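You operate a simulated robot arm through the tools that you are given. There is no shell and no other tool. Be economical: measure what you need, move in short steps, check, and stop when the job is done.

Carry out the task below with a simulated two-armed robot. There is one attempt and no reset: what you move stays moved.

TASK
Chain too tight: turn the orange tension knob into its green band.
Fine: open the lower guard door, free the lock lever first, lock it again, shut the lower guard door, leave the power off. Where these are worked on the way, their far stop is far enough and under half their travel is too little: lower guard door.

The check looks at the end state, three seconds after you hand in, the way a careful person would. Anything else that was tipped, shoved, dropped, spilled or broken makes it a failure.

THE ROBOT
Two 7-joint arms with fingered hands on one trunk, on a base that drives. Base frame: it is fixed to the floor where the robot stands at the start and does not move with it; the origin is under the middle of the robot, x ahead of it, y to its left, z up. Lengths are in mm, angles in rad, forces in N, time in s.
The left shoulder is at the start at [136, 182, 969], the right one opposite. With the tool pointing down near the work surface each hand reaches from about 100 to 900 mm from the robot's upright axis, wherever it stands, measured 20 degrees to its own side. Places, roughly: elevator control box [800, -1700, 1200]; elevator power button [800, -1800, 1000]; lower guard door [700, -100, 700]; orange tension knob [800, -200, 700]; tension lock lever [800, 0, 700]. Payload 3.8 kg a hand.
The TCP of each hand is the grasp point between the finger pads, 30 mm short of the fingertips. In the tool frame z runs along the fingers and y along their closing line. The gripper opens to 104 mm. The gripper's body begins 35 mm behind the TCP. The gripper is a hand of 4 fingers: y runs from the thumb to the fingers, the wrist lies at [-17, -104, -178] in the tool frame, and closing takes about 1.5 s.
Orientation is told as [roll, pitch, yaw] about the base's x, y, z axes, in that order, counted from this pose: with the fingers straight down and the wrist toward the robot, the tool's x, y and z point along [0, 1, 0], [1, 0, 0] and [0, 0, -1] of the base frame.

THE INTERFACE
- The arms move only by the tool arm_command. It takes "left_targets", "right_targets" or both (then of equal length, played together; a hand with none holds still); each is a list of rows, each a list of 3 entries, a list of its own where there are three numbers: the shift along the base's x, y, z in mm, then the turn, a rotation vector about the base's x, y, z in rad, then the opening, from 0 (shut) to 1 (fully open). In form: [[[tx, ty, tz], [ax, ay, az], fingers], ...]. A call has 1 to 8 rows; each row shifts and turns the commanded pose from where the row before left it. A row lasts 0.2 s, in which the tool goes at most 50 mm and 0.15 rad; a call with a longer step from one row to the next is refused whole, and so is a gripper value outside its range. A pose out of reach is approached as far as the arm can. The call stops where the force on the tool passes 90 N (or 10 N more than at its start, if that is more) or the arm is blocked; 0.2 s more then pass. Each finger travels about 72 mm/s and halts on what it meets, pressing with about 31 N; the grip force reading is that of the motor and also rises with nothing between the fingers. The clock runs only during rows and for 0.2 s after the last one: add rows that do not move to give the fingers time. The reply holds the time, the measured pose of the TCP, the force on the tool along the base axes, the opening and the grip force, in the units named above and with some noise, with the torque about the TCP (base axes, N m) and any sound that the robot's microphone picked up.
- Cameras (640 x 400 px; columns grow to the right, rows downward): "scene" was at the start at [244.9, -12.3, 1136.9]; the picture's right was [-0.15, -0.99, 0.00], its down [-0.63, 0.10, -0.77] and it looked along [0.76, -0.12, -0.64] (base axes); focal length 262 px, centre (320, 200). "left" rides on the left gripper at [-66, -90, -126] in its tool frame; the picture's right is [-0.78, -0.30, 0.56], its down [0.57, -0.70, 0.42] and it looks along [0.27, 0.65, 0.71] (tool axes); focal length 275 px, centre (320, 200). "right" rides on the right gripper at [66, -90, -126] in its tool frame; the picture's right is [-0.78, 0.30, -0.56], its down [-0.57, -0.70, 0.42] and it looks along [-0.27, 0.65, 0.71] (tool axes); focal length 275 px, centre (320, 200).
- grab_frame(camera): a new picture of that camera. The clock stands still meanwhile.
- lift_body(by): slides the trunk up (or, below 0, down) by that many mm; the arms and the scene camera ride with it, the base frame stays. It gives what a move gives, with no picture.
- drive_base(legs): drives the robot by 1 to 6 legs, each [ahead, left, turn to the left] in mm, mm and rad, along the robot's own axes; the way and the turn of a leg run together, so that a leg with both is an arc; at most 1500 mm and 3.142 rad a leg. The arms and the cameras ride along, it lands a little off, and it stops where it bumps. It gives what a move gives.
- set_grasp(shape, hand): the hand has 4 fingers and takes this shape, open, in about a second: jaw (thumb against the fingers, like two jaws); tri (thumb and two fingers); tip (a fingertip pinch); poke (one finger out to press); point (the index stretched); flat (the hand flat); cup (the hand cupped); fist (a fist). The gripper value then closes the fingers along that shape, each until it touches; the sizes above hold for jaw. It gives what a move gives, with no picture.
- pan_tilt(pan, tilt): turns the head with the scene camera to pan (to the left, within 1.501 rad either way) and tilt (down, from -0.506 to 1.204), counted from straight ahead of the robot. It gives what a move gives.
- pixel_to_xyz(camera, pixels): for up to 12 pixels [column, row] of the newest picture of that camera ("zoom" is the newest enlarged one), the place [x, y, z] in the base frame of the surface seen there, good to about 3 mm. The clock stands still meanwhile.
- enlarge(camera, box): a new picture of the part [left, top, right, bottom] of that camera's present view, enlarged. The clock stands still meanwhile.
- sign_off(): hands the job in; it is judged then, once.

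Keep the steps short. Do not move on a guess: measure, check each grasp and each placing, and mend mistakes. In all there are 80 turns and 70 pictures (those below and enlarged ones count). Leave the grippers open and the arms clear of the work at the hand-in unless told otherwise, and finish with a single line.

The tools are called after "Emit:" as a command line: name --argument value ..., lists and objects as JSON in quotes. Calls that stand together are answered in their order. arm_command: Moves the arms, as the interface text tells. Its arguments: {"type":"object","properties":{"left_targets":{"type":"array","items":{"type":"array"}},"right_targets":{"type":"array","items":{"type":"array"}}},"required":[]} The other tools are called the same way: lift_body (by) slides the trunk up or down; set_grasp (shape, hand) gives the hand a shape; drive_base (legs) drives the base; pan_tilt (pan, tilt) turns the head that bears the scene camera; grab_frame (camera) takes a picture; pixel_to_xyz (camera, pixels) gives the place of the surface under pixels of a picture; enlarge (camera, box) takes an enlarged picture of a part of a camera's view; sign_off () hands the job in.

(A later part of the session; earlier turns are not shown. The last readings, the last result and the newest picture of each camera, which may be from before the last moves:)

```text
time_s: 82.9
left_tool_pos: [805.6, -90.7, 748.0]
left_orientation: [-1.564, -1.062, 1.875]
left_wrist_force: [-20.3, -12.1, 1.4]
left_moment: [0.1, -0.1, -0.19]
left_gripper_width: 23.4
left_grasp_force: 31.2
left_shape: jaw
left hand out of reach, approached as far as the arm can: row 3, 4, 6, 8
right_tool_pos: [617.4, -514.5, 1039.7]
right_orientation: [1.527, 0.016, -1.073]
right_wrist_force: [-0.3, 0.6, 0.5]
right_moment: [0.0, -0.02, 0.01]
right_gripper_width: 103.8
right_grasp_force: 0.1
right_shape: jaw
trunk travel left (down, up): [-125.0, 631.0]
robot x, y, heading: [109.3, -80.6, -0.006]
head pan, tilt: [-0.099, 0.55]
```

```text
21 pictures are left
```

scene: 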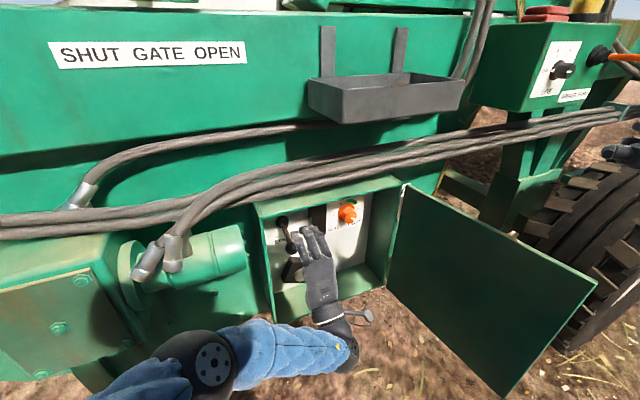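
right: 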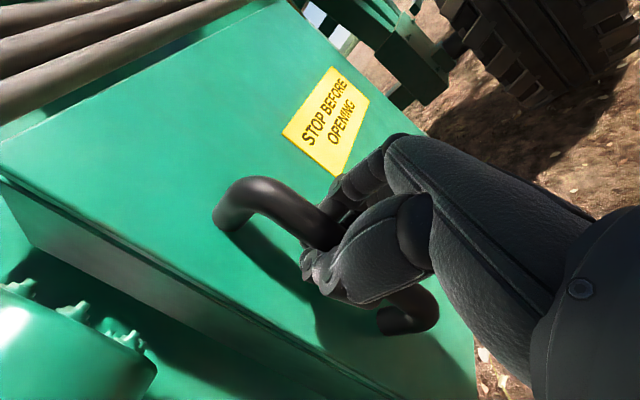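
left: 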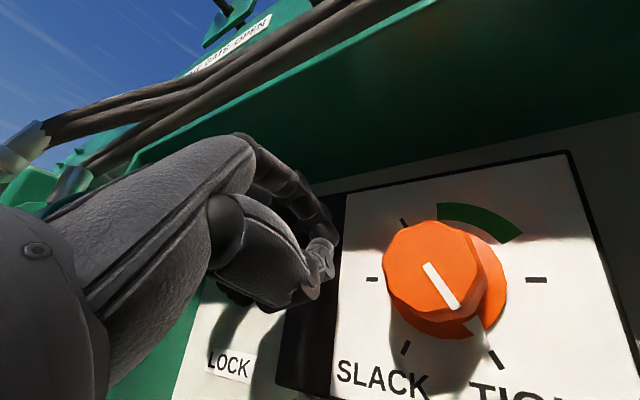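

The hand slipped off; the knob is still near TIGHT, and the left arm can't follow this roll. I'll retract the left hand and use the right hand, whose natural roll range (palm left → palm down) fits the counter-clockwise turn.

Emit:
arm_command --left_targets '[[[-38, -8, 0], [0, 0, 0], 0.1], [[-40, -5, 0], [0, 0, 0], 0.2], [[-40, -5, 0], [0, 0, 0], 0.4], [[-40, 0, 0], [0, 0, 0], 0.6], [[-20, 40, 10], [0, 0, 0], 0.8], [[-20, 40, 10], [0, 0, 0], 1], [[-20, 40, 10], [0, 0, 0], 1], [[-20, 40, 10], [0, 0, 0], 1]]'

Emit:
arm_command --left_targets '[[[-10, 45, 0], [0, 0, 0], 1], [[-10, 45, 0], [0, 0, 0], 1], [[-10, 45, 0], [0, 0, 0], 1], [[-10, 45, 0], [0, 0, 0], 1], [[0, 0, 0], [0, 0, 0], 1], [[0, 0, 0], [0, 0, 0], 1]]' --right_targets '[[[-15, 35, 0], [0, 0, -0.06], 1], [[-15, 35, 0], [0, 0, -0.06], 1], [[-15, 35, 0], [0, 0, -0.06], 1], [[-15, 35, -10], [0, 0, 0], 1], [[-15, 35, -15], [0, 0, 0], 1], [[-15, 35, -20], [0, 0, 0], 1]]'

Emit:
grab_frame --camera "scene"

```text
time_s: 84.7
left_tool_pos: [567.3, 51.9, 786.3]
left_orientation: [-1.562, -1.064, 1.876]
left_wrist_force: [-0.3, 0.3, -0.4]
left_moment: [0.0, -0.02, 0.01]
left_gripper_width: 103.6
left_grasp_force: 0.1
left_shape: jaw
right_tool_pos: [620.1, -512.1, 1039.4]
right_orientation: [1.524, 0.016, -1.073]
right_wrist_force: [0.5, 0.1, 0.4]
right_moment: [-0.01, 0.0, -0.02]
right_gripper_width: 103.9
right_grasp_force: 0.1
right_shape: jaw
trunk travel left (down, up): [-125.0, 631.0]
robot x, y, heading: [113.1, -81.4, -0.001]
head pan, tilt: [-0.099, 0.55]
```

```text
time_s: 86.1
left_tool_pos: [529.1, 230.5, 784.0]
left_orientation: [-1.559, -1.063, 1.871]
left_wrist_force: [-0.6, 0.5, 0.3]
left_moment: [0.05, 0.0, 0.02]
left_gripper_width: 103.8
left_grasp_force: 0.1
left_shape: jaw
right_tool_pos: [680.1, -365.8, 1065.9]
right_orientation: [1.525, 0.014, -1.255]
right_wrist_force: [0.2, 0.1, -0.5]
right_moment: [0.01, 0.01, -0.02]
right_gripper_width: 104.0
right_grasp_force: 0.1
right_shape: jaw
right hand out of reach, approached as far as the arm can: row 1, 2, 3, 4, 5, 6
trunk travel left (down, up): [-125.0, 631.0]
robot x, y, heading: [113.0, -79.7, 0.0]
head pan, tilt: [-0.099, 0.55]
```

```text
20 pictures are left
```

scene: 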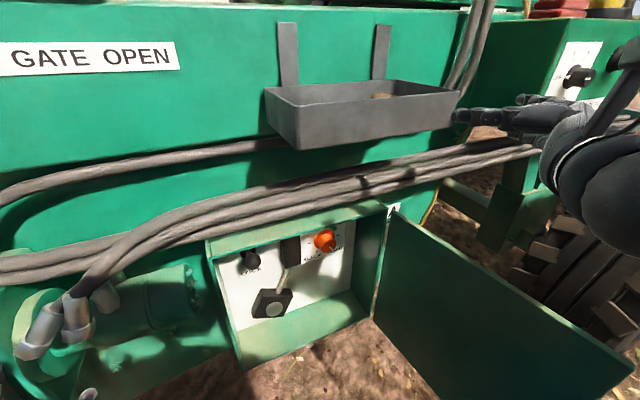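

I'll measure the tray and hoses near the right hand before moving it down.

Emit:
pixel_to_xyz --camera "scene" --pixels '[[298, 145], [450, 125], [458, 95], [270, 95], [400, 170], [480, 155], [380, 115], [628, 365], [395, 210]]'

```text
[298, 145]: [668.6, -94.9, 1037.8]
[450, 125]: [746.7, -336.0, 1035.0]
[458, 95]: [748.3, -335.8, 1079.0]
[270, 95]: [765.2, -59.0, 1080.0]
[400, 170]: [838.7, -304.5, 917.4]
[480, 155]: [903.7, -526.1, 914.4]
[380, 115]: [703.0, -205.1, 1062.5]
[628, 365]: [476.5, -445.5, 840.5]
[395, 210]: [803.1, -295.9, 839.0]
```

The tray's front is at offset 607 along the approach direction; I'll stay under 560 until below it. Driving the base 80 mm right so the right arm repeats its good posture, then moving the hand left, down and toward the knob.

Emit:
drive_base --legs '[[0, -80, 0]]'

Emit:
arm_command --right_targets '[[[-20, 20, -10], [0, 0, 0], 1], [[-20, 30, -20], [0, 0, 0], 1], [[-15, 38, -22], [0, 0, 0], 1], [[-5, 40, -22], [0, 0, 0], 1], [[0, 40, -22], [0, 0, 0], 1], [[5, 40, -20], [0, 0, 0], 1], [[5, 38, -20], [0, 0, 0], 1]]'

Emit:
grab_frame --camera "scene"

```text
time_s: 87.2
left_tool_pos: [530.9, 148.1, 784.2]
left_orientation: [-1.558, -1.063, 1.87]
left_wrist_force: [-0.9, -0.2, 0.0]
left_moment: [-0.02, 0.04, 0.05]
left_gripper_width: 103.6
left_grasp_force: 0.0
left_shape: jaw
right_tool_pos: [679.7, -448.1, 1066.4]
right_orientation: [1.524, 0.015, -1.253]
right_wrist_force: [0.6, -0.4, -1.2]
right_moment: [0.01, -0.06, 0.01]
right_gripper_width: 103.6
right_grasp_force: 0.1
right_shape: jaw
trunk travel left (down, up): [-125.0, 631.0]
robot x, y, heading: [112.7, -158.6, 0.001]
head pan, tilt: [-0.099, 0.55]
```

```text
time_s: 88.8
left_tool_pos: [528.8, 149.2, 785.0]
left_orientation: [-1.561, -1.063, 1.869]
left_wrist_force: [0.1, 0.2, -0.7]
left_moment: [0.03, -0.01, -0.02]
left_gripper_width: 103.6
left_grasp_force: 0.0
left_shape: jaw
right_tool_pos: [673.3, -189.1, 945.7]
right_orientation: [1.526, 0.016, -1.257]
right_wrist_force: [-0.2, -0.6, -1.0]
right_moment: [0.03, 0.04, -0.03]
right_gripper_width: 103.8
right_grasp_force: 0.0
right_shape: jaw
right hand out of reach, approached as far as the arm can: row 1, 2, 3
trunk travel left (down, up): [-125.0, 631.0]
robot x, y, heading: [104.8, -162.0, -0.004]
head pan, tilt: [-0.099, 0.55]
```

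```text
19 pictures are left
```

scene: 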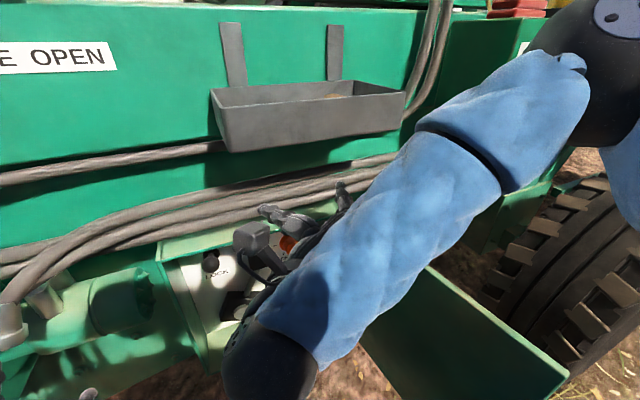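

Clear of the tray. Lowering to knob height.

Emit:
arm_command --right_targets '[[[3, 0, -42], [0, 0, 0], 1], [[3, 0, -42], [0, 0, 0], 0.8], [[5, 0, -42], [0, 0, 0], 0.6], [[5, 0, -42], [0, 0, 0], 0.6], [[5, 0, -42], [0, 0, 0], 0.6], [[0, 0, 0], [0, 0, 0], 0.6]]'

Emit:
grab_frame --camera "right"

```text
time_s: 90.2
left_tool_pos: [530.5, 148.8, 784.4]
left_orientation: [-1.559, -1.063, 1.871]
left_wrist_force: [1.3, -0.5, 0.7]
left_moment: [-0.01, 0.03, -0.04]
left_gripper_width: 103.9
left_grasp_force: 0.1
left_shape: jaw
right_tool_pos: [692.0, -191.6, 734.2]
right_orientation: [1.525, 0.015, -1.257]
right_wrist_force: [-0.3, -0.2, -0.5]
right_moment: [-0.02, -0.02, 0.0]
right_gripper_width: 63.1
right_grasp_force: 0.2
right_shape: jaw
trunk travel left (down, up): [-125.0, 631.0]
robot x, y, heading: [109.1, -161.7, 0.001]
head pan, tilt: [-0.099, 0.55]
```

```text
18 pictures are left
```

right: 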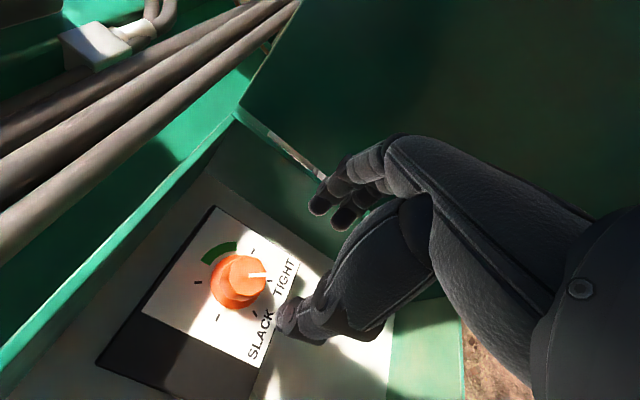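

Knob in view at (240,280). Shifting 8 mm right, then moving in 100 mm.

Emit:
arm_command --right_targets '[[[2.5, -7.5, 0], [0, 0, 0], 0.6], [[19, 6.1, 0], [0, 0, 0], 0.6], [[19, 6.1, 0], [0, 0, 0], 0.6], [[19, 6.1, 0], [0, 0, 0], 0.6], [[19, 6.1, 0], [0, 0, 0], 0.6], [[19, 6.1, 0], [0, 0, 0], 0.6], [[0, 0, 0], [0, 0, 0], 0.6]]'

Emit:
grab_frame --camera "right"

```text
time_s: 91.8
left_tool_pos: [529.9, 148.6, 784.4]
left_orientation: [-1.559, -1.064, 1.872]
left_wrist_force: [0.4, 0.1, -0.2]
left_moment: [-0.01, 0.0, -0.02]
left_gripper_width: 103.4
left_grasp_force: 0.1
left_shape: jaw
right_tool_pos: [789.5, -167.2, 734.5]
right_orientation: [1.524, 0.014, -1.254]
right_wrist_force: [-0.1, 0.7, -0.2]
right_moment: [0.0, 0.0, 0.01]
right_gripper_width: 62.8
right_grasp_force: 0.0
right_shape: jaw
trunk travel left (down, up): [-125.0, 631.0]
robot x, y, heading: [113.3, -163.4, -0.001]
head pan, tilt: [-0.099, 0.55]
```

```text
17 pictures are left
```

right: 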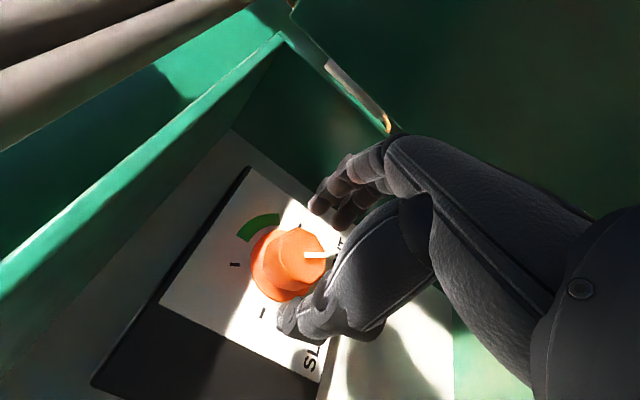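

Aligned. Moving 25 mm in and closing on the knob.

Emit:
arm_command --right_targets '[[[13, 4, 0.5], [0, 0, 0], 0.6], [[12, 4, 0.5], [0, 0, 0], 0.6], [[0, 0, 0], [0, 0, 0], 0.4], [[0, 0, 0], [0, 0, 0], 0.2], [[0, 0, 0], [0, 0, 0], 0], [[0, 0, 0], [0, 0, 0], 0], [[0, 0, 0], [0, 0, 0], 0]]'

Emit:
arm_command --right_targets '[[[0, 0, 0], [-0.114, -0.037, 0], 0], [[0, 0, 0], [-0.114, -0.037, 0], 0], [[0, 0, 0], [-0.114, -0.037, 0], 0], [[0, 0, 0], [-0.114, -0.037, 0], 0]]'

Emit:
grab_frame --camera "right"

```text
time_s: 93.4
left_tool_pos: [529.7, 149.1, 785.2]
left_orientation: [-1.559, -1.062, 1.872]
left_wrist_force: [0.6, 0.5, -0.2]
left_moment: [0.0, 0.0, 0.05]
left_gripper_width: 103.8
left_grasp_force: 0.1
left_shape: jaw
right_tool_pos: [813.4, -158.3, 736.2]
right_orientation: [1.525, 0.015, -1.255]
right_wrist_force: [2.6, 0.7, 3.2]
right_moment: [0.0, -0.03, -0.1]
right_gripper_width: 32.8
right_grasp_force: 30.8
right_shape: jaw
trunk travel left (down, up): [-125.0, 631.0]
robot x, y, heading: [110.0, -162.4, -0.007]
head pan, tilt: [-0.099, 0.55]
```

```text
time_s: 94.4
left_tool_pos: [530.5, 149.1, 783.4]
left_orientation: [-1.556, -1.063, 1.869]
left_wrist_force: [0.4, 0.5, 0.3]
left_moment: [-0.04, 0.02, -0.01]
left_gripper_width: 103.6
left_grasp_force: 0.1
left_shape: jaw
right_tool_pos: [814.0, -157.8, 736.9]
right_orientation: [1.511, -0.462, -1.254]
right_wrist_force: [3.2, -2.5, -11.9]
right_moment: [0.03, 0.17, -0.18]
right_gripper_width: 32.4
right_grasp_force: 30.9
right_shape: jaw
right hand out of reach, approached as far as the arm can: row 4
trunk travel left (down, up): [-125.0, 631.0]
robot x, y, heading: [104.2, -162.1, -0.001]
head pan, tilt: [-0.099, 0.55]
```

```text
16 pictures are left
```

right: 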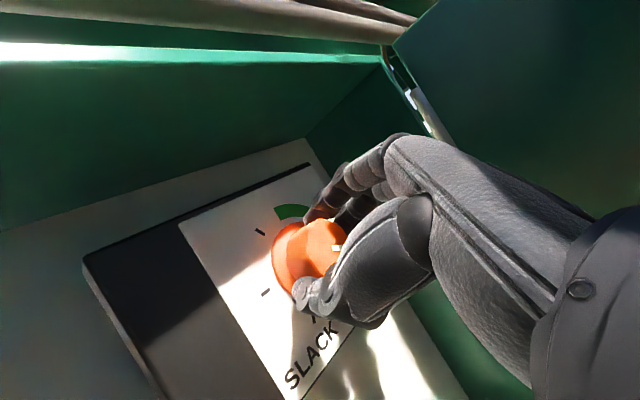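

The knob follows the hand (0.48 rad so far). The arm nears a limit, so I'll re-grip: open, roll back clockwise 0.9 rad, checking reach.

Emit:
arm_command --right_targets '[[[0, 0, 0], [0, 0, 0], 0.3], [[0, 0, 0], [0, 0, 0], 0.6], [[0, 0, 0], [0.114, 0.037, 0], 0.6], [[0, 0, 0], [0.114, 0.037, 0], 0.6], [[0, 0, 0], [0.114, 0.037, 0], 0.6], [[0, 0, 0], [0.114, 0.037, 0], 0.6], [[0, 0, 0], [0.114, 0.037, 0], 0.6], [[0, 0, 0], [0.114, 0.037, 0], 0.6]]'

Emit:
arm_command --right_targets '[[[0, 0, 0], [0.114, 0.037, 0], 0.6], [[0, 0, 0], [0.114, 0.037, 0], 0.6], [[0, 0, 0], [0, 0, 0], 0.6]]'

Emit:
grab_frame --camera "right"

```text
time_s: 96.2
left_tool_pos: [529.9, 148.8, 785.3]
left_orientation: [-1.56, -1.063, 1.871]
left_wrist_force: [0.6, -0.2, 0.1]
left_moment: [-0.01, -0.01, 0.03]
left_gripper_width: 103.7
left_grasp_force: 0.1
left_shape: jaw
right_tool_pos: [811.7, -156.6, 740.1]
right_orientation: [1.527, 0.256, -1.256]
right_wrist_force: [0.4, -0.2, 0.6]
right_moment: [0.02, 0.02, 0.0]
right_gripper_width: 62.0
right_grasp_force: 0.1
right_shape: jaw
trunk travel left (down, up): [-125.0, 631.0]
robot x, y, heading: [107.1, -161.9, -0.001]
head pan, tilt: [-0.099, 0.55]
```

```text
time_s: 97.0
left_tool_pos: [529.2, 148.7, 784.1]
left_orientation: [-1.557, -1.062, 1.871]
left_wrist_force: [0.1, -0.6, 0.5]
left_moment: [0.04, -0.01, 0.01]
left_gripper_width: 103.5
left_grasp_force: 0.1
left_shape: jaw
right_tool_pos: [813.4, -156.8, 740.6]
right_orientation: [1.525, 0.495, -1.256]
right_wrist_force: [0.5, 0.2, -0.4]
right_moment: [-0.01, 0.01, 0.02]
right_gripper_width: 62.1
right_grasp_force: 0.0
right_shape: jaw
trunk travel left (down, up): [-125.0, 631.0]
robot x, y, heading: [111.5, -161.4, -0.004]
head pan, tilt: [-0.099, 0.55]
```

```text
15 pictures are left
```

right: 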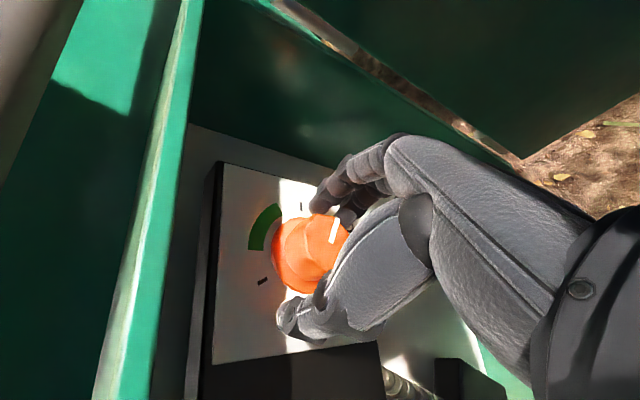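

The clockwise side has room. Rolling 0.45 rad further clockwise and correcting the height −4 mm, then closing.

Emit:
arm_command --right_targets '[[[0, -0.5, -2], [0.1428, 0.046, 0], 0.6], [[0, -0.5, -2], [0.1428, 0.046, 0], 0.6], [[0, 0, 0], [0.1428, 0.046, 0], 0.6], [[0, 0, 0], [0, 0, 0], 0.4], [[0, 0, 0], [0, 0, 0], 0.2], [[0, 0, 0], [0, 0, 0], 0], [[0, 0, 0], [0, 0, 0], 0], [[0, 0, 0], [0, 0, 0], 0]]'

Emit:
grab_frame --camera "right"

```text
time_s: 98.8
left_tool_pos: [529.1, 152.6, 783.3]
left_orientation: [-1.56, -1.057, 1.873]
left_wrist_force: [0.8, 0.9, -0.3]
left_moment: [-0.02, 0.01, 0.04]
left_gripper_width: 103.8
left_grasp_force: 0.1
left_shape: jaw
right_tool_pos: [814.7, -152.8, 749.0]
right_orientation: [1.56, 0.936, -1.221]
right_wrist_force: [4.8, 8.5, 6.4]
right_moment: [0.08, -0.22, 0.14]
right_gripper_width: 33.2
right_grasp_force: 31.0
right_shape: jaw
trunk travel left (down, up): [-125.0, 631.0]
robot x, y, heading: [110.9, -160.4, -0.006]
head pan, tilt: [-0.099, 0.55]
```

```text
14 pictures are left
```

right: 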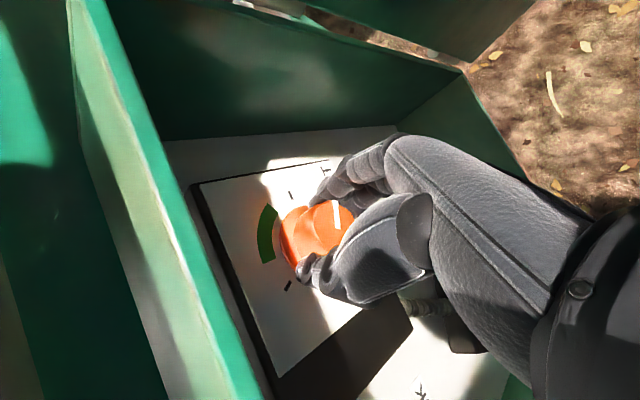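

Gripped (33 mm). Turning counter-clockwise 0.84 rad while easing the hand back to the knob's axis.

Emit:
arm_command --right_targets '[[[0, -1, -2], [-0.1333, -0.043, 0], 0], [[0, -1, -2], [-0.1333, -0.043, 0], 0], [[0, -1, -2], [-0.1333, -0.043, 0], 0], [[0, -1, -2], [-0.1333, -0.043, 0], 0], [[0, -1, -2], [-0.1333, -0.043, 0], 0], [[0, 0, -2], [-0.1333, -0.043, 0], 0]]'

Emit:
grab_frame --camera "right"

```text
time_s: 100.2
left_tool_pos: [528.8, 151.4, 784.5]
left_orientation: [-1.561, -1.059, 1.874]
left_wrist_force: [0.3, 0.2, -0.5]
left_moment: [-0.02, 0.01, 0.0]
left_gripper_width: 103.4
left_grasp_force: 0.0
left_shape: jaw
right_tool_pos: [813.0, -156.6, 729.7]
right_orientation: [1.539, 0.098, -1.244]
right_wrist_force: [2.9, 30.2, 24.1]
right_moment: [-0.08, -0.57, 0.53]
right_gripper_width: 22.9
right_grasp_force: 30.8
right_shape: jaw
trunk travel left (down, up): [-125.0, 631.0]
robot x, y, heading: [108.2, -160.6, -0.001]
head pan, tilt: [-0.099, 0.55]
```

```text
13 pictures are left
```

right: 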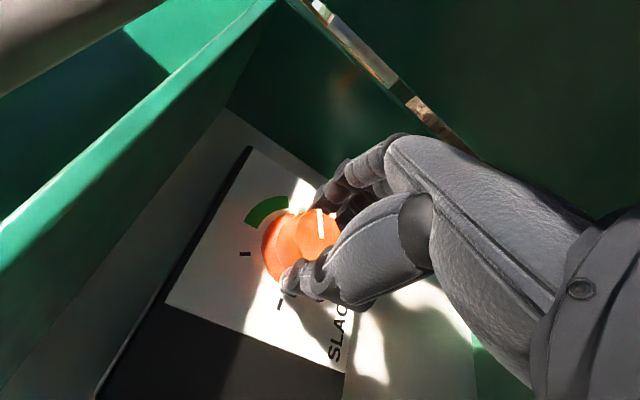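

The grip narrowed, so it partly slipped. I'll measure the pointer line's ends from this picture.

Emit:
enlarge --camera "right" --box '[230, 180, 360, 300]'

Emit:
pixel_to_xyz --camera "right" --pixels '[[318, 211], [320, 222], [323, 236], [310, 235], [295, 240]]'

```text
3.33 times, centred on (295, 240) of right
```

zoom: 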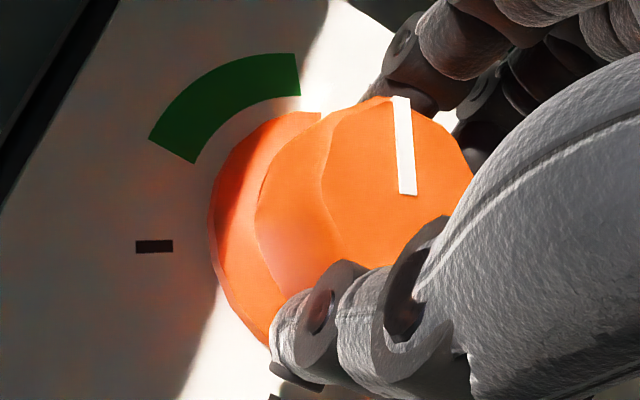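

```text
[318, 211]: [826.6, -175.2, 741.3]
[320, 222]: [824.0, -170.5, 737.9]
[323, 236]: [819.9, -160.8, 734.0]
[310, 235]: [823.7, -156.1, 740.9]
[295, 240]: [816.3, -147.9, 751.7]
```

The pointer is now at about +25°, the edge of the band; 32° (0.56 rad) more puts it at the centre. Re-gripping: open, recentre, roll back 0.3 rad clockwise, close.

Emit:
arm_command --right_targets '[[[0, 0, 0], [0, 0, 0], 0.3], [[0, 0, 0], [0, 0, 0], 0.6], [[0, 0, 0], [0, 0, 0], 0.6], [[1, -1, 3], [0.0952, 0.031, 0], 0.6], [[1, -1, 2], [0.0952, 0.031, 0], 0.6], [[0, 0, 0], [0.0952, 0.031, 0], 0.6], [[0, 0, 0], [0, 0, 0], 0.6]]'

Emit:
grab_frame --camera "right"

```text
time_s: 101.8
left_tool_pos: [529.4, 148.8, 784.1]
left_orientation: [-1.559, -1.063, 1.873]
left_wrist_force: [0.1, 0.1, 0.3]
left_moment: [-0.02, -0.02, 0.01]
left_gripper_width: 103.5
left_grasp_force: 0.0
left_shape: jaw
right_tool_pos: [815.3, -164.4, 729.8]
right_orientation: [1.524, 0.405, -1.257]
right_wrist_force: [0.2, 1.1, 0.4]
right_moment: [-0.01, 0.03, 0.0]
right_gripper_width: 61.7
right_grasp_force: 0.0
right_shape: jaw
trunk travel left (down, up): [-125.0, 631.0]
robot x, y, heading: [106.3, -165.7, -0.003]
head pan, tilt: [-0.099, 0.55]
```

```text
11 pictures are left
```

right: 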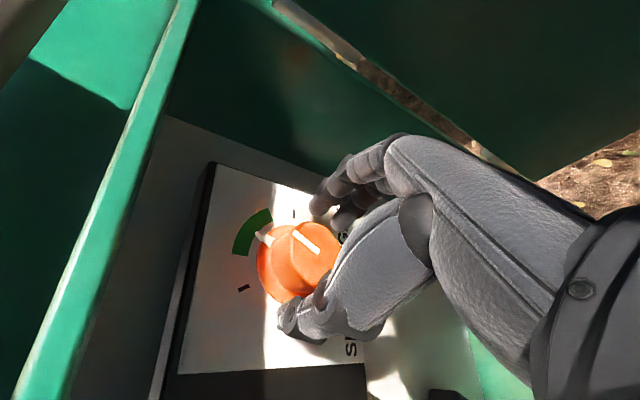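

The flange mark now seems to point at the green band. I'll enlarge and measure.

Emit:
pixel_to_xyz --camera "right" --pixels '[[262, 236], [268, 241], [295, 233], [305, 241], [316, 252], [268, 214], [240, 252], [252, 230], [293, 213], [243, 288]]'

Emit:
enlarge --camera "right" --box '[220, 190, 350, 310]'

```text
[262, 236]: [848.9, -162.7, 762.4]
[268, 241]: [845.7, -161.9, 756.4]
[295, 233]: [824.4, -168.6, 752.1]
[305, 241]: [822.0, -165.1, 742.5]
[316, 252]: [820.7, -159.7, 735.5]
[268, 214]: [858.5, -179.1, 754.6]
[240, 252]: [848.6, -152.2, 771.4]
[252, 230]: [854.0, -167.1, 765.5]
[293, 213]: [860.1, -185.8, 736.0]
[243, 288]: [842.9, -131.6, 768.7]
```

```text
3.33 times, centred on (285, 250) of right
```

zoom: 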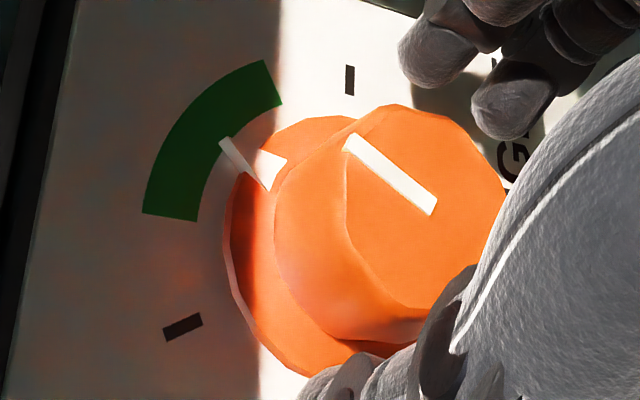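

The pointer is at about 60–65°, and the band spans 31°–87°: it's in the middle of the green. Withdrawing the right hand straight back, open, then up.

Emit:
arm_command --right_targets '[[[-19, -6.1, 0], [0, 0, 0], 0.7], [[-19, -6.1, 0], [0, 0, 0], 0.7], [[-28, -9, 0], [0, 0, 0], 0.7], [[-28, -9, 0], [0, 0, 0], 0.7], [[-28, -9, 0], [0, 0, 0], 0.7], [[-10, 0, 30], [-0.0952, -0.031, 0], 0.7], [[-10, 0, 40], [-0.0952, -0.031, 0], 0.7], [[-5, 0, 45], [-0.0952, -0.031, 0], 0.7]]'

Emit:
arm_command --right_targets '[[[-10, 0, 42], [-0.0952, -0.031, 0], 0.7], [[-10, -10, 42], [0, 0, 0], 1], [[-10, -20, 30], [0, 0, 0], 1], [[-10, -40, 20], [0, 0, 0], 1], [[-5, -45, 10], [0, 0, 0], 1], [[0, -45, 0], [0, 0, 0], 1], [[0, -45, 0], [0, 0, 0], 1], [[0, -45, 0], [0, 0, 0], 1]]'

Emit:
drive_base --legs '[[-60, 0, 0], [0, 155, 0]]'

Emit:
grab_frame --camera "scene"

```text
time_s: 103.6
left_tool_pos: [529.3, 148.9, 784.2]
left_orientation: [-1.561, -1.062, 1.874]
left_wrist_force: [0.0, 0.1, 0.4]
left_moment: [-0.02, 0.01, -0.01]
left_gripper_width: 104.0
left_grasp_force: 0.1
left_shape: jaw
right_tool_pos: [667.9, -203.9, 843.0]
right_orientation: [1.525, 0.102, -1.256]
right_wrist_force: [-1.1, 0.5, -1.1]
right_moment: [0.01, -0.02, 0.0]
right_gripper_width: 72.4
right_grasp_force: 0.1
right_shape: jaw
trunk travel left (down, up): [-125.0, 631.0]
robot x, y, heading: [109.0, -164.3, -0.001]
head pan, tilt: [-0.099, 0.55]
```

```text
time_s: 105.4
left_tool_pos: [529.4, 149.0, 784.4]
left_orientation: [-1.558, -1.064, 1.872]
left_wrist_force: [-0.9, -0.4, -0.4]
left_moment: [0.01, -0.02, 0.02]
left_gripper_width: 103.8
left_grasp_force: 0.1
left_shape: jaw
right_tool_pos: [693.5, -417.4, 993.3]
right_orientation: [1.525, 0.005, -1.255]
right_wrist_force: [0.0, -0.7, 0.3]
right_moment: [-0.02, 0.01, 0.01]
right_gripper_width: 103.9
right_grasp_force: 0.0
right_shape: jaw
right hand out of reach, approached as far as the arm can: row 5, 6, 7, 8
trunk travel left (down, up): [-125.0, 631.0]
robot x, y, heading: [107.9, -163.5, -0.0]
head pan, tilt: [-0.099, 0.55]
```

```text
time_s: 107.4
left_tool_pos: [469.3, 309.8, 785.0]
left_orientation: [-1.559, -1.063, 1.87]
left_wrist_force: [0.1, 0.0, 0.8]
left_moment: [-0.01, 0.01, 0.0]
left_gripper_width: 103.6
left_grasp_force: 0.1
left_shape: jaw
right_tool_pos: [632.7, -255.5, 993.6]
right_orientation: [1.524, 0.002, -1.256]
right_wrist_force: [0.8, -1.3, -0.1]
right_moment: [0.0, -0.01, -0.03]
right_gripper_width: 103.8
right_grasp_force: 0.0
right_shape: jaw
trunk travel left (down, up): [-125.0, 631.0]
robot x, y, heading: [47.4, -2.9, -0.007]
head pan, tilt: [-0.099, 0.55]
```

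```text
9 pictures are left
```

scene: 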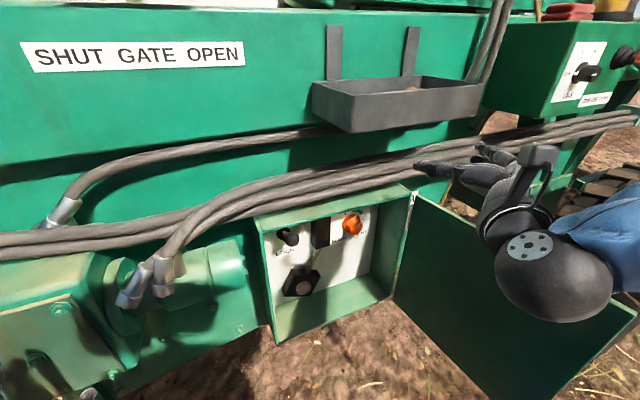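

Now locating the ball (about pixel (290,236)) and bringing the left hand back, rolled to palm-down, in front of it.

Emit:
pixel_to_xyz --camera "scene" --pixels '[[291, 232], [291, 238], [288, 235], [294, 238], [283, 232], [350, 222]]'

Emit:
arm_command --left_targets '[[[5, -41, 0], [0.122, 0.0393, 0], 1], [[5, -41, 0], [0.122, 0.0393, 0], 1], [[5, -41, 0], [0.122, 0.0393, 0], 1], [[5, -41, 0], [0.122, 0.0393, 0], 1], [[27, -41, 0], [0, 0, 0], 1], [[27, -41, 0], [0, 0, 0], 0.8], [[27, -41, 0], [0, 0, 0], 0.6], [[27, -41, 0], [0, 0, 0], 0.6]]'

Emit:
grab_frame --camera "left"

```text
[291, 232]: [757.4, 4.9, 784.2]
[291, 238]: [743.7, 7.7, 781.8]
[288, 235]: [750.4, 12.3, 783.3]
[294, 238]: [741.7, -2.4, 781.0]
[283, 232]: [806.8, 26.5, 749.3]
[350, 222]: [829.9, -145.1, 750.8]
```

```text
time_s: 109.2
left_tool_pos: [597.6, -17.8, 783.9]
left_orientation: [0.795, -1.562, -0.479]
left_wrist_force: [0.5, -0.1, 0.1]
left_moment: [-0.01, -0.04, -0.01]
left_gripper_width: 62.7
left_grasp_force: 0.0
left_shape: jaw
right_tool_pos: [633.3, -256.0, 993.6]
right_orientation: [1.524, 0.005, -1.255]
right_wrist_force: [0.2, 0.4, -0.8]
right_moment: [0.01, 0.0, 0.0]
right_gripper_width: 103.6
right_grasp_force: 0.1
right_shape: jaw
trunk travel left (down, up): [-125.0, 631.0]
robot x, y, heading: [47.1, -1.0, -0.001]
head pan, tilt: [-0.099, 0.55]
```

```text
8 pictures are left
```

left: 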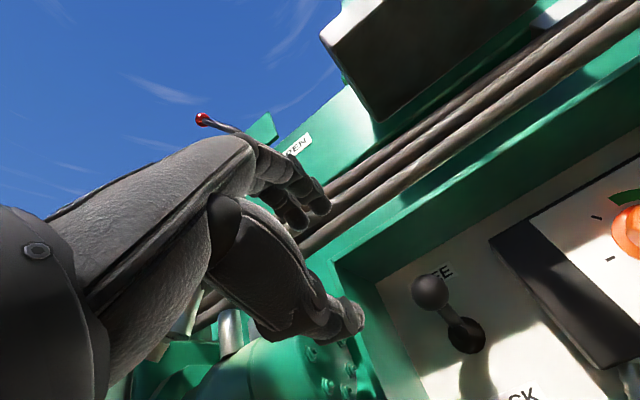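

Ball centre about (752,7,772). Shifting right 23 mm and down 12, then advancing 142 mm, and closing.

Emit:
arm_command --left_targets '[[[7.2, -22.4, -12], [0, 0, 0], 0.6], [[34, 11, 0], [0, 0, 0], 0.6], [[34, 11, 0], [0, 0, 0], 0.6], [[34, 11, 0], [0, 0, 0], 0.6], [[33, 10.6, 0], [0, 0, 0], 0.6], [[0, 0, 0], [0, 0, 0], 0.6]]'

Emit:
arm_command --left_targets '[[[0, 0, 0], [0, 0, 0], 0.3], [[0, 0, 0], [0, 0, 0], 0], [[0, 0, 0], [0, 0, 0], 0], [[0, 0, 0], [0, 0, 0], 0], [[0, 0, 0], [0, 0, 0], 0]]'

Emit:
grab_frame --camera "left"

```text
time_s: 110.6
left_tool_pos: [740.9, 1.9, 768.9]
left_orientation: [0.665, -1.556, -0.349]
left_wrist_force: [-7.1, -2.2, -18.4]
left_moment: [0.05, -0.83, 0.03]
left_gripper_width: 58.9
left_grasp_force: 0.0
left_shape: jaw
right_tool_pos: [634.7, -255.9, 992.0]
right_orientation: [1.521, 0.006, -1.256]
right_wrist_force: [-0.8, 0.7, 0.0]
right_moment: [-0.02, -0.01, -0.03]
right_gripper_width: 103.7
right_grasp_force: 0.1
right_shape: jaw
trunk travel left (down, up): [-125.0, 631.0]
robot x, y, heading: [47.2, -1.0, -0.001]
head pan, tilt: [-0.099, 0.55]
```

```text
time_s: 111.8
left_tool_pos: [740.0, 1.9, 772.1]
left_orientation: [0.732, -1.565, -0.418]
left_wrist_force: [8.6, 1.3, -3.4]
left_moment: [-0.03, -0.07, -0.06]
left_gripper_width: 24.0
left_grasp_force: 31.1
left_shape: jaw
right_tool_pos: [633.5, -255.0, 993.9]
right_orientation: [1.522, 0.003, -1.256]
right_wrist_force: [-0.6, 0.7, -0.3]
right_moment: [0.0, -0.02, 0.03]
right_gripper_width: 103.6
right_grasp_force: 0.0
right_shape: jaw
trunk travel left (down, up): [-125.0, 631.0]
robot x, y, heading: [54.2, -4.6, -0.003]
head pan, tilt: [-0.099, 0.55]
```

```text
7 pictures are left
```

left: 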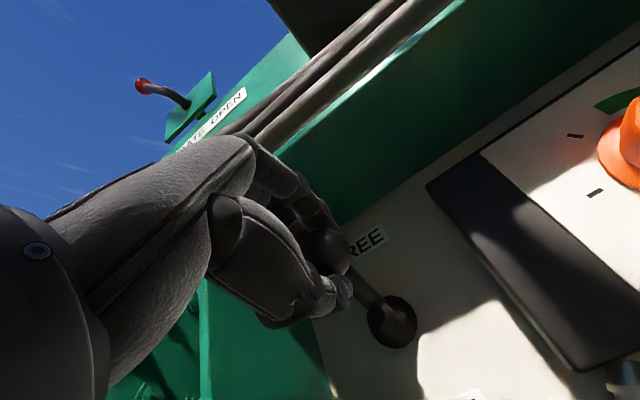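

Ball gripped (24 mm). Moving it down along its arc to LOCK, 76 mm.

Emit:
arm_command --left_targets '[[[-4, -1.3, -13], [0, 0, 0], 0], [[-3, -1, -13], [0, 0, 0], 0], [[-1, 0, -13], [0, 0, 0], 0], [[1, 0, -13], [0, 0, 0], 0], [[3, 1, -12], [0, 0, 0], 0], [[4, 1.3, -12], [0, 0, 0], 0], [[0, 0, 0], [0, 0, 0], 0]]'

```text
time_s: 113.4
left_tool_pos: [739.1, 2.4, 698.4]
left_orientation: [1.104, -1.566, -0.789]
left_wrist_force: [13.2, 12.6, 16.6]
left_moment: [0.19, -0.93, 0.17]
left_gripper_width: 20.0
left_grasp_force: 30.8
left_shape: jaw
right_tool_pos: [632.8, -255.2, 993.9]
right_orientation: [1.522, 0.003, -1.255]
right_wrist_force: [0.1, -1.1, -0.1]
right_moment: [-0.02, 0.0, -0.01]
right_gripper_width: 103.8
right_grasp_force: 0.0
right_shape: jaw
trunk travel left (down, up): [-125.0, 631.0]
robot x, y, heading: [49.9, -0.6, -0.0]
head pan, tilt: [-0.099, 0.55]
```

Resistance upward 17 N at z 698: the lower stop. Opening, backing out and moving the left hand aside to the left.

Emit:
arm_command --left_targets '[[[0, 0, -2], [0, 0, 0], 0.3], [[0, 0, 0], [0, 0, 0], 0.6], [[0, 0, 0], [0, 0, 0], 0.6], [[-25, -8, 0], [0, 0, 0], 0.6], [[-38, -12, 0], [0, 0, 0], 0.6], [[-38, -12, 0], [0, 0, 0], 0.8], [[-30, 30, 10], [0, 0, 0], 1], [[-25, 40, 10], [0, 0, 0], 1]]'

Emit:
arm_command --left_targets '[[[-15, 45, 0], [0, 0, 0], 1], [[-10, 45, 0], [0, 0, 0], 1], [[-10, 45, 0], [0, 0, 0], 1], [[-10, 45, 0], [0, 0, 0], 1], [[0, 45, 0], [0, 0, 0], 1]]'

Emit:
enlarge --camera "scene" --box '[240, 180, 420, 340]'

```text
time_s: 115.2
left_tool_pos: [584.0, 39.8, 715.5]
left_orientation: [0.856, -1.563, -0.542]
left_wrist_force: [-0.1, 0.9, -0.1]
left_moment: [0.01, 0.03, 0.0]
left_gripper_width: 103.5
left_grasp_force: 0.0
left_shape: jaw
right_tool_pos: [632.9, -255.7, 994.5]
right_orientation: [1.524, 0.003, -1.254]
right_wrist_force: [-0.2, -0.3, -0.3]
right_moment: [0.01, -0.01, 0.01]
right_gripper_width: 103.6
right_grasp_force: 0.0
right_shape: jaw
trunk travel left (down, up): [-125.0, 631.0]
robot x, y, heading: [50.5, -3.2, 0.0]
head pan, tilt: [-0.099, 0.55]
```

```text
time_s: 116.4
left_tool_pos: [539.3, 266.9, 712.4]
left_orientation: [0.665, -1.564, -0.354]
left_wrist_force: [0.2, 0.0, -0.3]
left_moment: [-0.03, -0.04, 0.04]
left_gripper_width: 103.7
left_grasp_force: 0.0
left_shape: jaw
right_tool_pos: [632.1, -256.0, 993.9]
right_orientation: [1.525, 0.002, -1.255]
right_wrist_force: [0.6, 0.3, 0.7]
right_moment: [0.01, 0.0, 0.03]
right_gripper_width: 103.6
right_grasp_force: 0.1
right_shape: jaw
trunk travel left (down, up): [-125.0, 631.0]
robot x, y, heading: [49.6, -4.5, 0.003]
head pan, tilt: [-0.099, 0.55]
```

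```text
2.50 times, centred on (330, 260) of scene
```

zoom: 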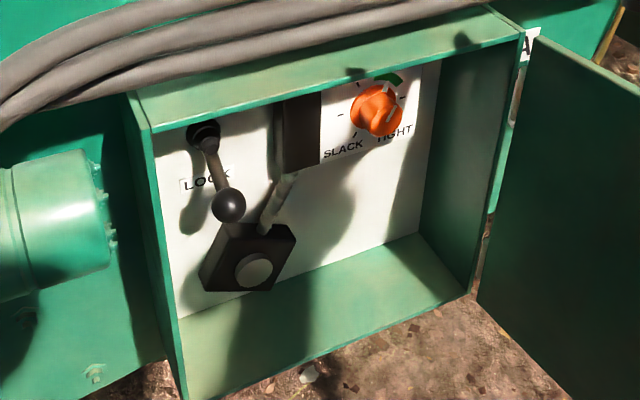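

Lever is down at LOCK and the knob still points to the green. Comparing the ball and pointer positions with the first readings.

Emit:
pixel_to_xyz --camera "zoom" --pixels '[[228, 193], [228, 203], [228, 213], [392, 108], [388, 118], [384, 87], [380, 108], [600, 60], [560, 60]]'

```text
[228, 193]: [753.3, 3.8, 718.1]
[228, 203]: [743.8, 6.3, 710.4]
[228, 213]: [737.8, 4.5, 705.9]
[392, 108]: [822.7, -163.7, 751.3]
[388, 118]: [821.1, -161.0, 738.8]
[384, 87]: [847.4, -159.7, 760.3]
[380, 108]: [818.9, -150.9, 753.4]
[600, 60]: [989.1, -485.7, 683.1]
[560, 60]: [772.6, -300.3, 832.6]
```

Ball is back to its first place (locked) and the pointer is at about 70°, within 31–87°. Now the door: rotating the right hand to fingers-down while moving it over to the right (outer) side of the open door, staying above it.

Emit:
arm_command --right_targets '[[[-8, -22, -2], [-0.1086, 0.0557, 0.0863], 1], [[-8, -22, -2], [-0.1086, 0.0557, 0.0863], 1], [[-8, -22, -2], [-0.1086, 0.0557, 0.0863], 1], [[-8, -22, -2], [-0.1086, 0.0557, 0.0863], 1], [[-8, -22, -2], [-0.1086, 0.0557, 0.0863], 0.5], [[-8, -22, -2], [-0.1086, 0.0557, 0.0863], 0], [[-8, -22, -2], [-0.1086, 0.0557, 0.0863], 0], [[-8, -22, -2], [-0.1086, 0.0557, 0.0863], 0]]'

Emit:
arm_command --right_targets '[[[-8, -22, -2], [-0.1086, 0.0557, 0.0863], 0], [[-8, -22, -2], [-0.1086, 0.0557, 0.0863], 0], [[-8, -22, -2], [-0.1086, 0.0557, 0.0863], 0], [[-8, -22, -2], [-0.1086, 0.0557, 0.0863], 0], [[-8, -22, -2], [-0.1086, 0.0557, 0.0863], 0], [[-8, -22, -2], [-0.1086, 0.0557, 0.0863], 0], [[0, 0, 0], [0, 0, 0], 0]]'

```text
time_s: 118.2
left_tool_pos: [539.5, 266.3, 711.9]
left_orientation: [0.808, -1.564, -0.492]
left_wrist_force: [0.3, 0.8, -0.2]
left_moment: [0.0, -0.03, 0.0]
left_gripper_width: 103.6
left_grasp_force: 0.0
left_shape: jaw
right_tool_pos: [585.4, -429.9, 992.3]
right_orientation: [0.611, -0.326, -0.347]
right_wrist_force: [0.4, -0.2, 0.2]
right_moment: [0.02, -0.01, 0.01]
right_gripper_width: 0.1
right_grasp_force: 14.5
right_shape: jaw
right hand out of reach, approached as far as the arm can: row 1, 2
trunk travel left (down, up): [-125.0, 631.0]
robot x, y, heading: [47.7, -0.4, -0.004]
head pan, tilt: [-0.099, 0.55]
```

```text
time_s: 119.8
left_tool_pos: [539.4, 266.2, 713.2]
left_orientation: [0.802, -1.563, -0.487]
left_wrist_force: [-0.9, 0.2, -0.7]
left_moment: [-0.07, -0.02, -0.01]
left_gripper_width: 103.7
left_grasp_force: 0.1
left_shape: jaw
right_tool_pos: [557.9, -507.2, 981.3]
right_orientation: [0.211, -0.191, 0.053]
right_wrist_force: [0.1, 1.0, -0.1]
right_moment: [0.0, -0.03, -0.01]
right_gripper_width: 0.0
right_grasp_force: 31.1
right_shape: jaw
right hand out of reach, approached as far as the arm can: row 4, 5, 6
trunk travel left (down, up): [-125.0, 631.0]
robot x, y, heading: [48.6, -4.3, -0.001]
head pan, tilt: [-0.099, 0.55]
```

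The hand is nearly fingers-down at (558,-507,981), right of the door. Straightening it and lowering to z≈795.

Emit:
arm_command --right_targets '[[[0, -5, -36], [-0.1, 0.09, 0], 0], [[0, -5, -38], [-0.1, 0.09, 0], 0], [[0, -5, -38], [0, 0, 0], 0], [[0, 0, -38], [0, 0, 0], 0], [[0, 0, -36], [0, 0, 0], 0], [[0, 0, 0], [0, 0, 0], 0]]'

Emit:
grab_frame --camera "scene"

```text
time_s: 121.2
left_tool_pos: [538.6, 266.1, 712.3]
left_orientation: [0.804, -1.562, -0.491]
left_wrist_force: [0.5, 0.4, -0.1]
left_moment: [-0.02, 0.0, -0.03]
left_gripper_width: 103.7
left_grasp_force: 0.1
left_shape: jaw
right_tool_pos: [558.8, -520.7, 793.6]
right_orientation: [0.021, 0.002, 0.069]
right_wrist_force: [-0.3, -0.4, -0.1]
right_moment: [-0.01, -0.02, -0.01]
right_gripper_width: 0.0
right_grasp_force: 30.9
right_shape: jaw
trunk travel left (down, up): [-125.0, 631.0]
robot x, y, heading: [50.4, -5.8, -0.006]
head pan, tilt: [-0.099, 0.55]
```

```text
5 pictures are left
```

scene: 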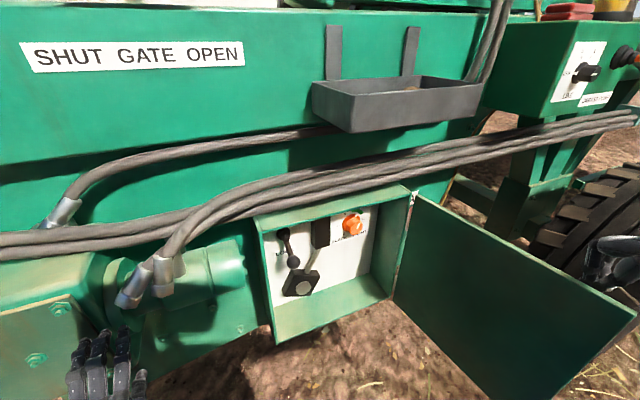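

The hand is right of the door. Pushing the door closed along its arc, first two legs.

Emit:
arm_command --right_targets '[[[-1.5, 28, 0], [0, 0, 0], 0], [[-1.5, 28, 0], [0, 0, 0], 0], [[-1.5, 28, 0], [0, 0, 0], 0], [[-1.5, 28, 0], [0, 0, 0], 0], [[-1.5, 28, 0], [0, 0, 0], 0], [[-1.5, 28, 0], [0, 0, 0], 0]]'

Emit:
arm_command --right_targets '[[[-2.5, 25, 0], [0, 0, 0], 0], [[-2.5, 25, 0], [0, 0, 0], 0], [[-2.5, 25, 0], [0, 0, 0], 0], [[-2.5, 25, 0], [0, 0, 0], 0], [[8, 25, 0], [0, 0, 0], 0], [[8, 25, 0], [0, 0, 0], 0], [[8, 25, 0], [0, 0, 0], 0], [[8, 25, 0], [0, 0, 0], 0]]'

Emit:
grab_frame --camera "scene"

```text
time_s: 122.6
left_tool_pos: [539.4, 266.7, 712.4]
left_orientation: [0.788, -1.563, -0.473]
left_wrist_force: [0.9, -0.7, 0.5]
left_moment: [0.01, -0.01, -0.01]
left_gripper_width: 103.6
left_grasp_force: 0.1
left_shape: jaw
right_tool_pos: [550.0, -354.9, 794.7]
right_orientation: [0.023, 0.002, 0.068]
right_wrist_force: [0.1, 0.2, 0.1]
right_moment: [-0.01, 0.01, 0.02]
right_gripper_width: 0.0
right_grasp_force: 31.2
right_shape: jaw
trunk travel left (down, up): [-125.0, 631.0]
robot x, y, heading: [46.4, -3.1, -0.006]
head pan, tilt: [-0.099, 0.55]
```

```text
time_s: 124.4
left_tool_pos: [539.8, 266.8, 712.4]
left_orientation: [0.785, -1.563, -0.472]
left_wrist_force: [0.0, -0.3, -0.4]
left_moment: [0.01, 0.0, -0.03]
left_gripper_width: 103.7
left_grasp_force: 0.1
left_shape: jaw
right_tool_pos: [568.9, -156.1, 796.2]
right_orientation: [0.023, 0.001, 0.067]
right_wrist_force: [-1.1, -0.1, -0.1]
right_moment: [0.0, -0.01, -0.03]
right_gripper_width: 0.1
right_grasp_force: 31.0
right_shape: jaw
trunk travel left (down, up): [-125.0, 631.0]
robot x, y, heading: [48.5, -3.6, -0.004]
head pan, tilt: [-0.099, 0.55]
```

```text
4 pictures are left
```

scene: 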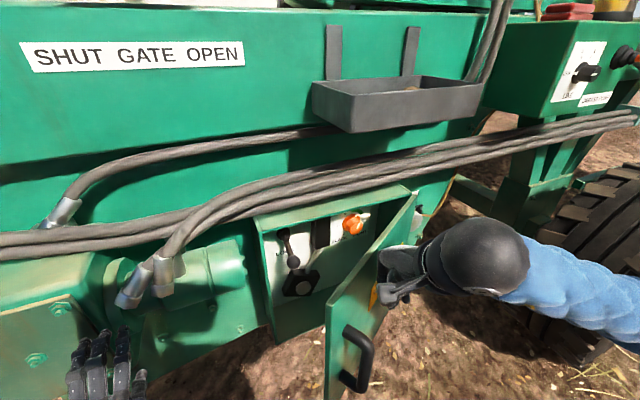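

The door follows well. Continuing two more legs with the hand, then backing off and lowering for the last push.

Emit:
arm_command --right_targets '[[[16, 20, 0], [0, 0, 0.05], 0], [[16, 20, 0], [0, 0, 0.05], 0], [[16, 20, 0], [0, 0, 0.05], 0], [[20, 15, 0], [0, 0, 0.05], 0], [[0, 0, 0], [0, 0, 0], 0]]'

Emit:
arm_command --right_targets '[[[-25, -25, 0], [0, 0, 0], 0], [[-20, -30, -10], [0, 0, 0], 0], [[0, 0, -40], [0, 0, 0], 0], [[0, 0, -40], [0, 0, 0], 0], [[0, 0, -30], [0, 0, 0], 0], [[0, 0, 0], [0, 0, 0], 0]]'

Emit:
grab_frame --camera "scene"

```text
time_s: 125.6
left_tool_pos: [538.8, 266.4, 713.4]
left_orientation: [0.771, -1.564, -0.458]
left_wrist_force: [0.3, 0.2, -0.3]
left_moment: [0.0, 0.01, -0.02]
left_gripper_width: 103.6
left_grasp_force: 0.0
left_shape: jaw
right_tool_pos: [638.4, -80.8, 795.0]
right_orientation: [0.022, 0.001, 0.269]
right_wrist_force: [0.2, -0.2, 0.7]
right_moment: [-0.01, 0.06, 0.01]
right_gripper_width: 0.0
right_grasp_force: 30.7
right_shape: jaw
trunk travel left (down, up): [-125.0, 631.0]
robot x, y, heading: [49.3, -0.9, -0.002]
head pan, tilt: [-0.099, 0.55]
```

```text
time_s: 127.0
left_tool_pos: [539.1, 266.3, 712.9]
left_orientation: [0.789, -1.564, -0.477]
left_wrist_force: [0.8, -0.2, -0.2]
left_moment: [-0.02, 0.02, -0.04]
left_gripper_width: 103.6
left_grasp_force: 0.0
left_shape: jaw
right_tool_pos: [593.5, -136.2, 674.1]
right_orientation: [0.022, 0.001, 0.269]
right_wrist_force: [-0.2, -0.3, 0.3]
right_moment: [0.0, -0.02, 0.0]
right_gripper_width: 0.0
right_grasp_force: 30.9
right_shape: jaw
trunk travel left (down, up): [-125.0, 631.0]
robot x, y, heading: [49.1, -2.4, -0.0]
head pan, tilt: [-0.099, 0.55]
```

```text
3 pictures are left
```

scene: 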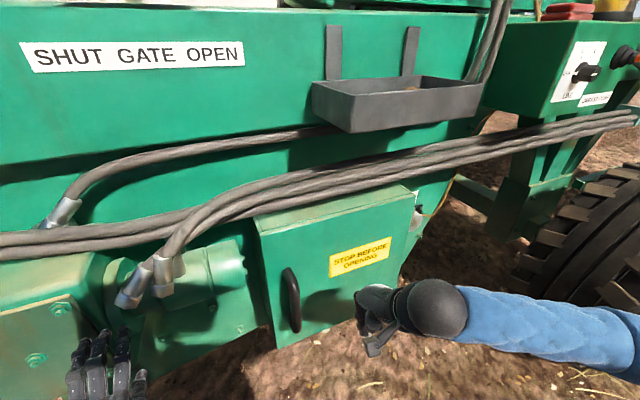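

The door looks shut or nearly so. Measuring its free edge against the first readings ((687,60) at top, (647,5,695) at the handle).

Emit:
pixel_to_xyz --camera "scene" --pixels '[[262, 240], [278, 335], [290, 285], [330, 300], [256, 225], [405, 205]]'

Emit:
enlarge --camera "scene" --box '[240, 180, 430, 350]'

```text
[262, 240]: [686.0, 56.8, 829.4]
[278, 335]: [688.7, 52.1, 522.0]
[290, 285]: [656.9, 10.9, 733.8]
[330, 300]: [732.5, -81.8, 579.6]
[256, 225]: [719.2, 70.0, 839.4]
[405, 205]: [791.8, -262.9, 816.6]
```

```text
2.35 times, centred on (335, 265) of scene
```

zoom: 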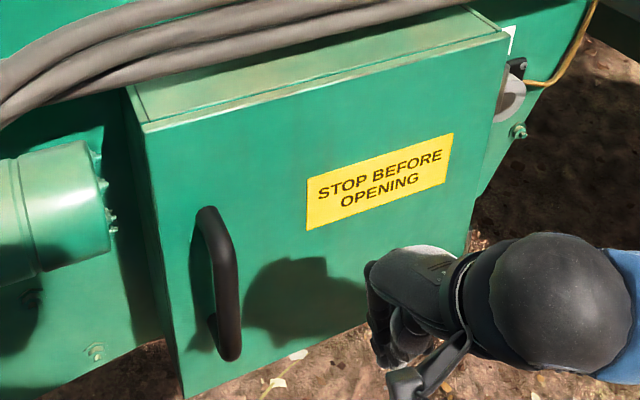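

The free edge is back at its first place: shut within ~2 mm. A gentle push on the face, right of the handle, to make sure, then back off.

Emit:
arm_command --right_targets '[[[15, 4.8, 0], [0, 0, 0], 0], [[15, 4.8, 0], [0, 0, 0], 0], [[15, 4.8, 0], [0, 0, 0], 0], [[15, 4.8, 0], [0, 0, 0], 0], [[15, 4.8, 0], [0, 0, 0], 0], [[12, 3.8, 0], [0, 0, 0], 0], [[10, 3.2, 0], [0, 0, 0], 0], [[8, 2.6, 0], [0, 0, 0], 0]]'

Emit:
arm_command --right_targets '[[[8, 2.6, 0], [0, 0, 0], 0], [[8, 2.6, 0], [0, 0, 0], 0], [[6, 2, 0], [0, 0, 0], 0], [[5, 1.6, 0], [0, 0, 0], 0], [[0, 0, 0], [0, 0, 0], 0]]'

```text
time_s: 128.8
left_tool_pos: [538.4, 265.2, 714.2]
left_orientation: [1.008, -1.566, -0.692]
left_wrist_force: [-0.8, -0.3, 0.0]
left_moment: [-0.01, -0.04, -0.02]
left_gripper_width: 103.5
left_grasp_force: 0.0
left_shape: jaw
right_tool_pos: [694.3, -102.4, 675.4]
right_orientation: [0.022, 0.005, 0.27]
right_wrist_force: [-20.0, -6.3, 0.9]
right_moment: [0.39, -1.31, -0.31]
right_gripper_width: 0.0
right_grasp_force: 30.7
right_shape: jaw
trunk travel left (down, up): [-125.0, 631.0]
robot x, y, heading: [47.6, -2.4, 0.001]
head pan, tilt: [-0.099, 0.55]
```

```text
time_s: 129.3
left_tool_pos: [536.8, 264.1, 713.7]
left_orientation: [1.507, -1.567, -1.199]
left_wrist_force: [0.5, 0.7, -0.1]
left_moment: [0.01, 0.0, 0.01]
left_gripper_width: 103.9
left_grasp_force: 0.0
left_shape: jaw
right_tool_pos: [693.9, -102.6, 672.5]
right_orientation: [0.02, 0.024, 0.27]
right_wrist_force: [-39.2, -12.1, 10.7]
right_moment: [0.77, -2.74, -0.56]
right_gripper_width: 0.0
right_grasp_force: 31.0
right_shape: jaw
trunk travel left (down, up): [-125.0, 631.0]
robot x, y, heading: [46.6, -2.7, -0.001]
head pan, tilt: [-0.099, 0.55]
stopped in row 2 (right hand): the force on the tool passed its limit at 100 N (the readings are from after the stop); the commanded pose is now the measured one
```

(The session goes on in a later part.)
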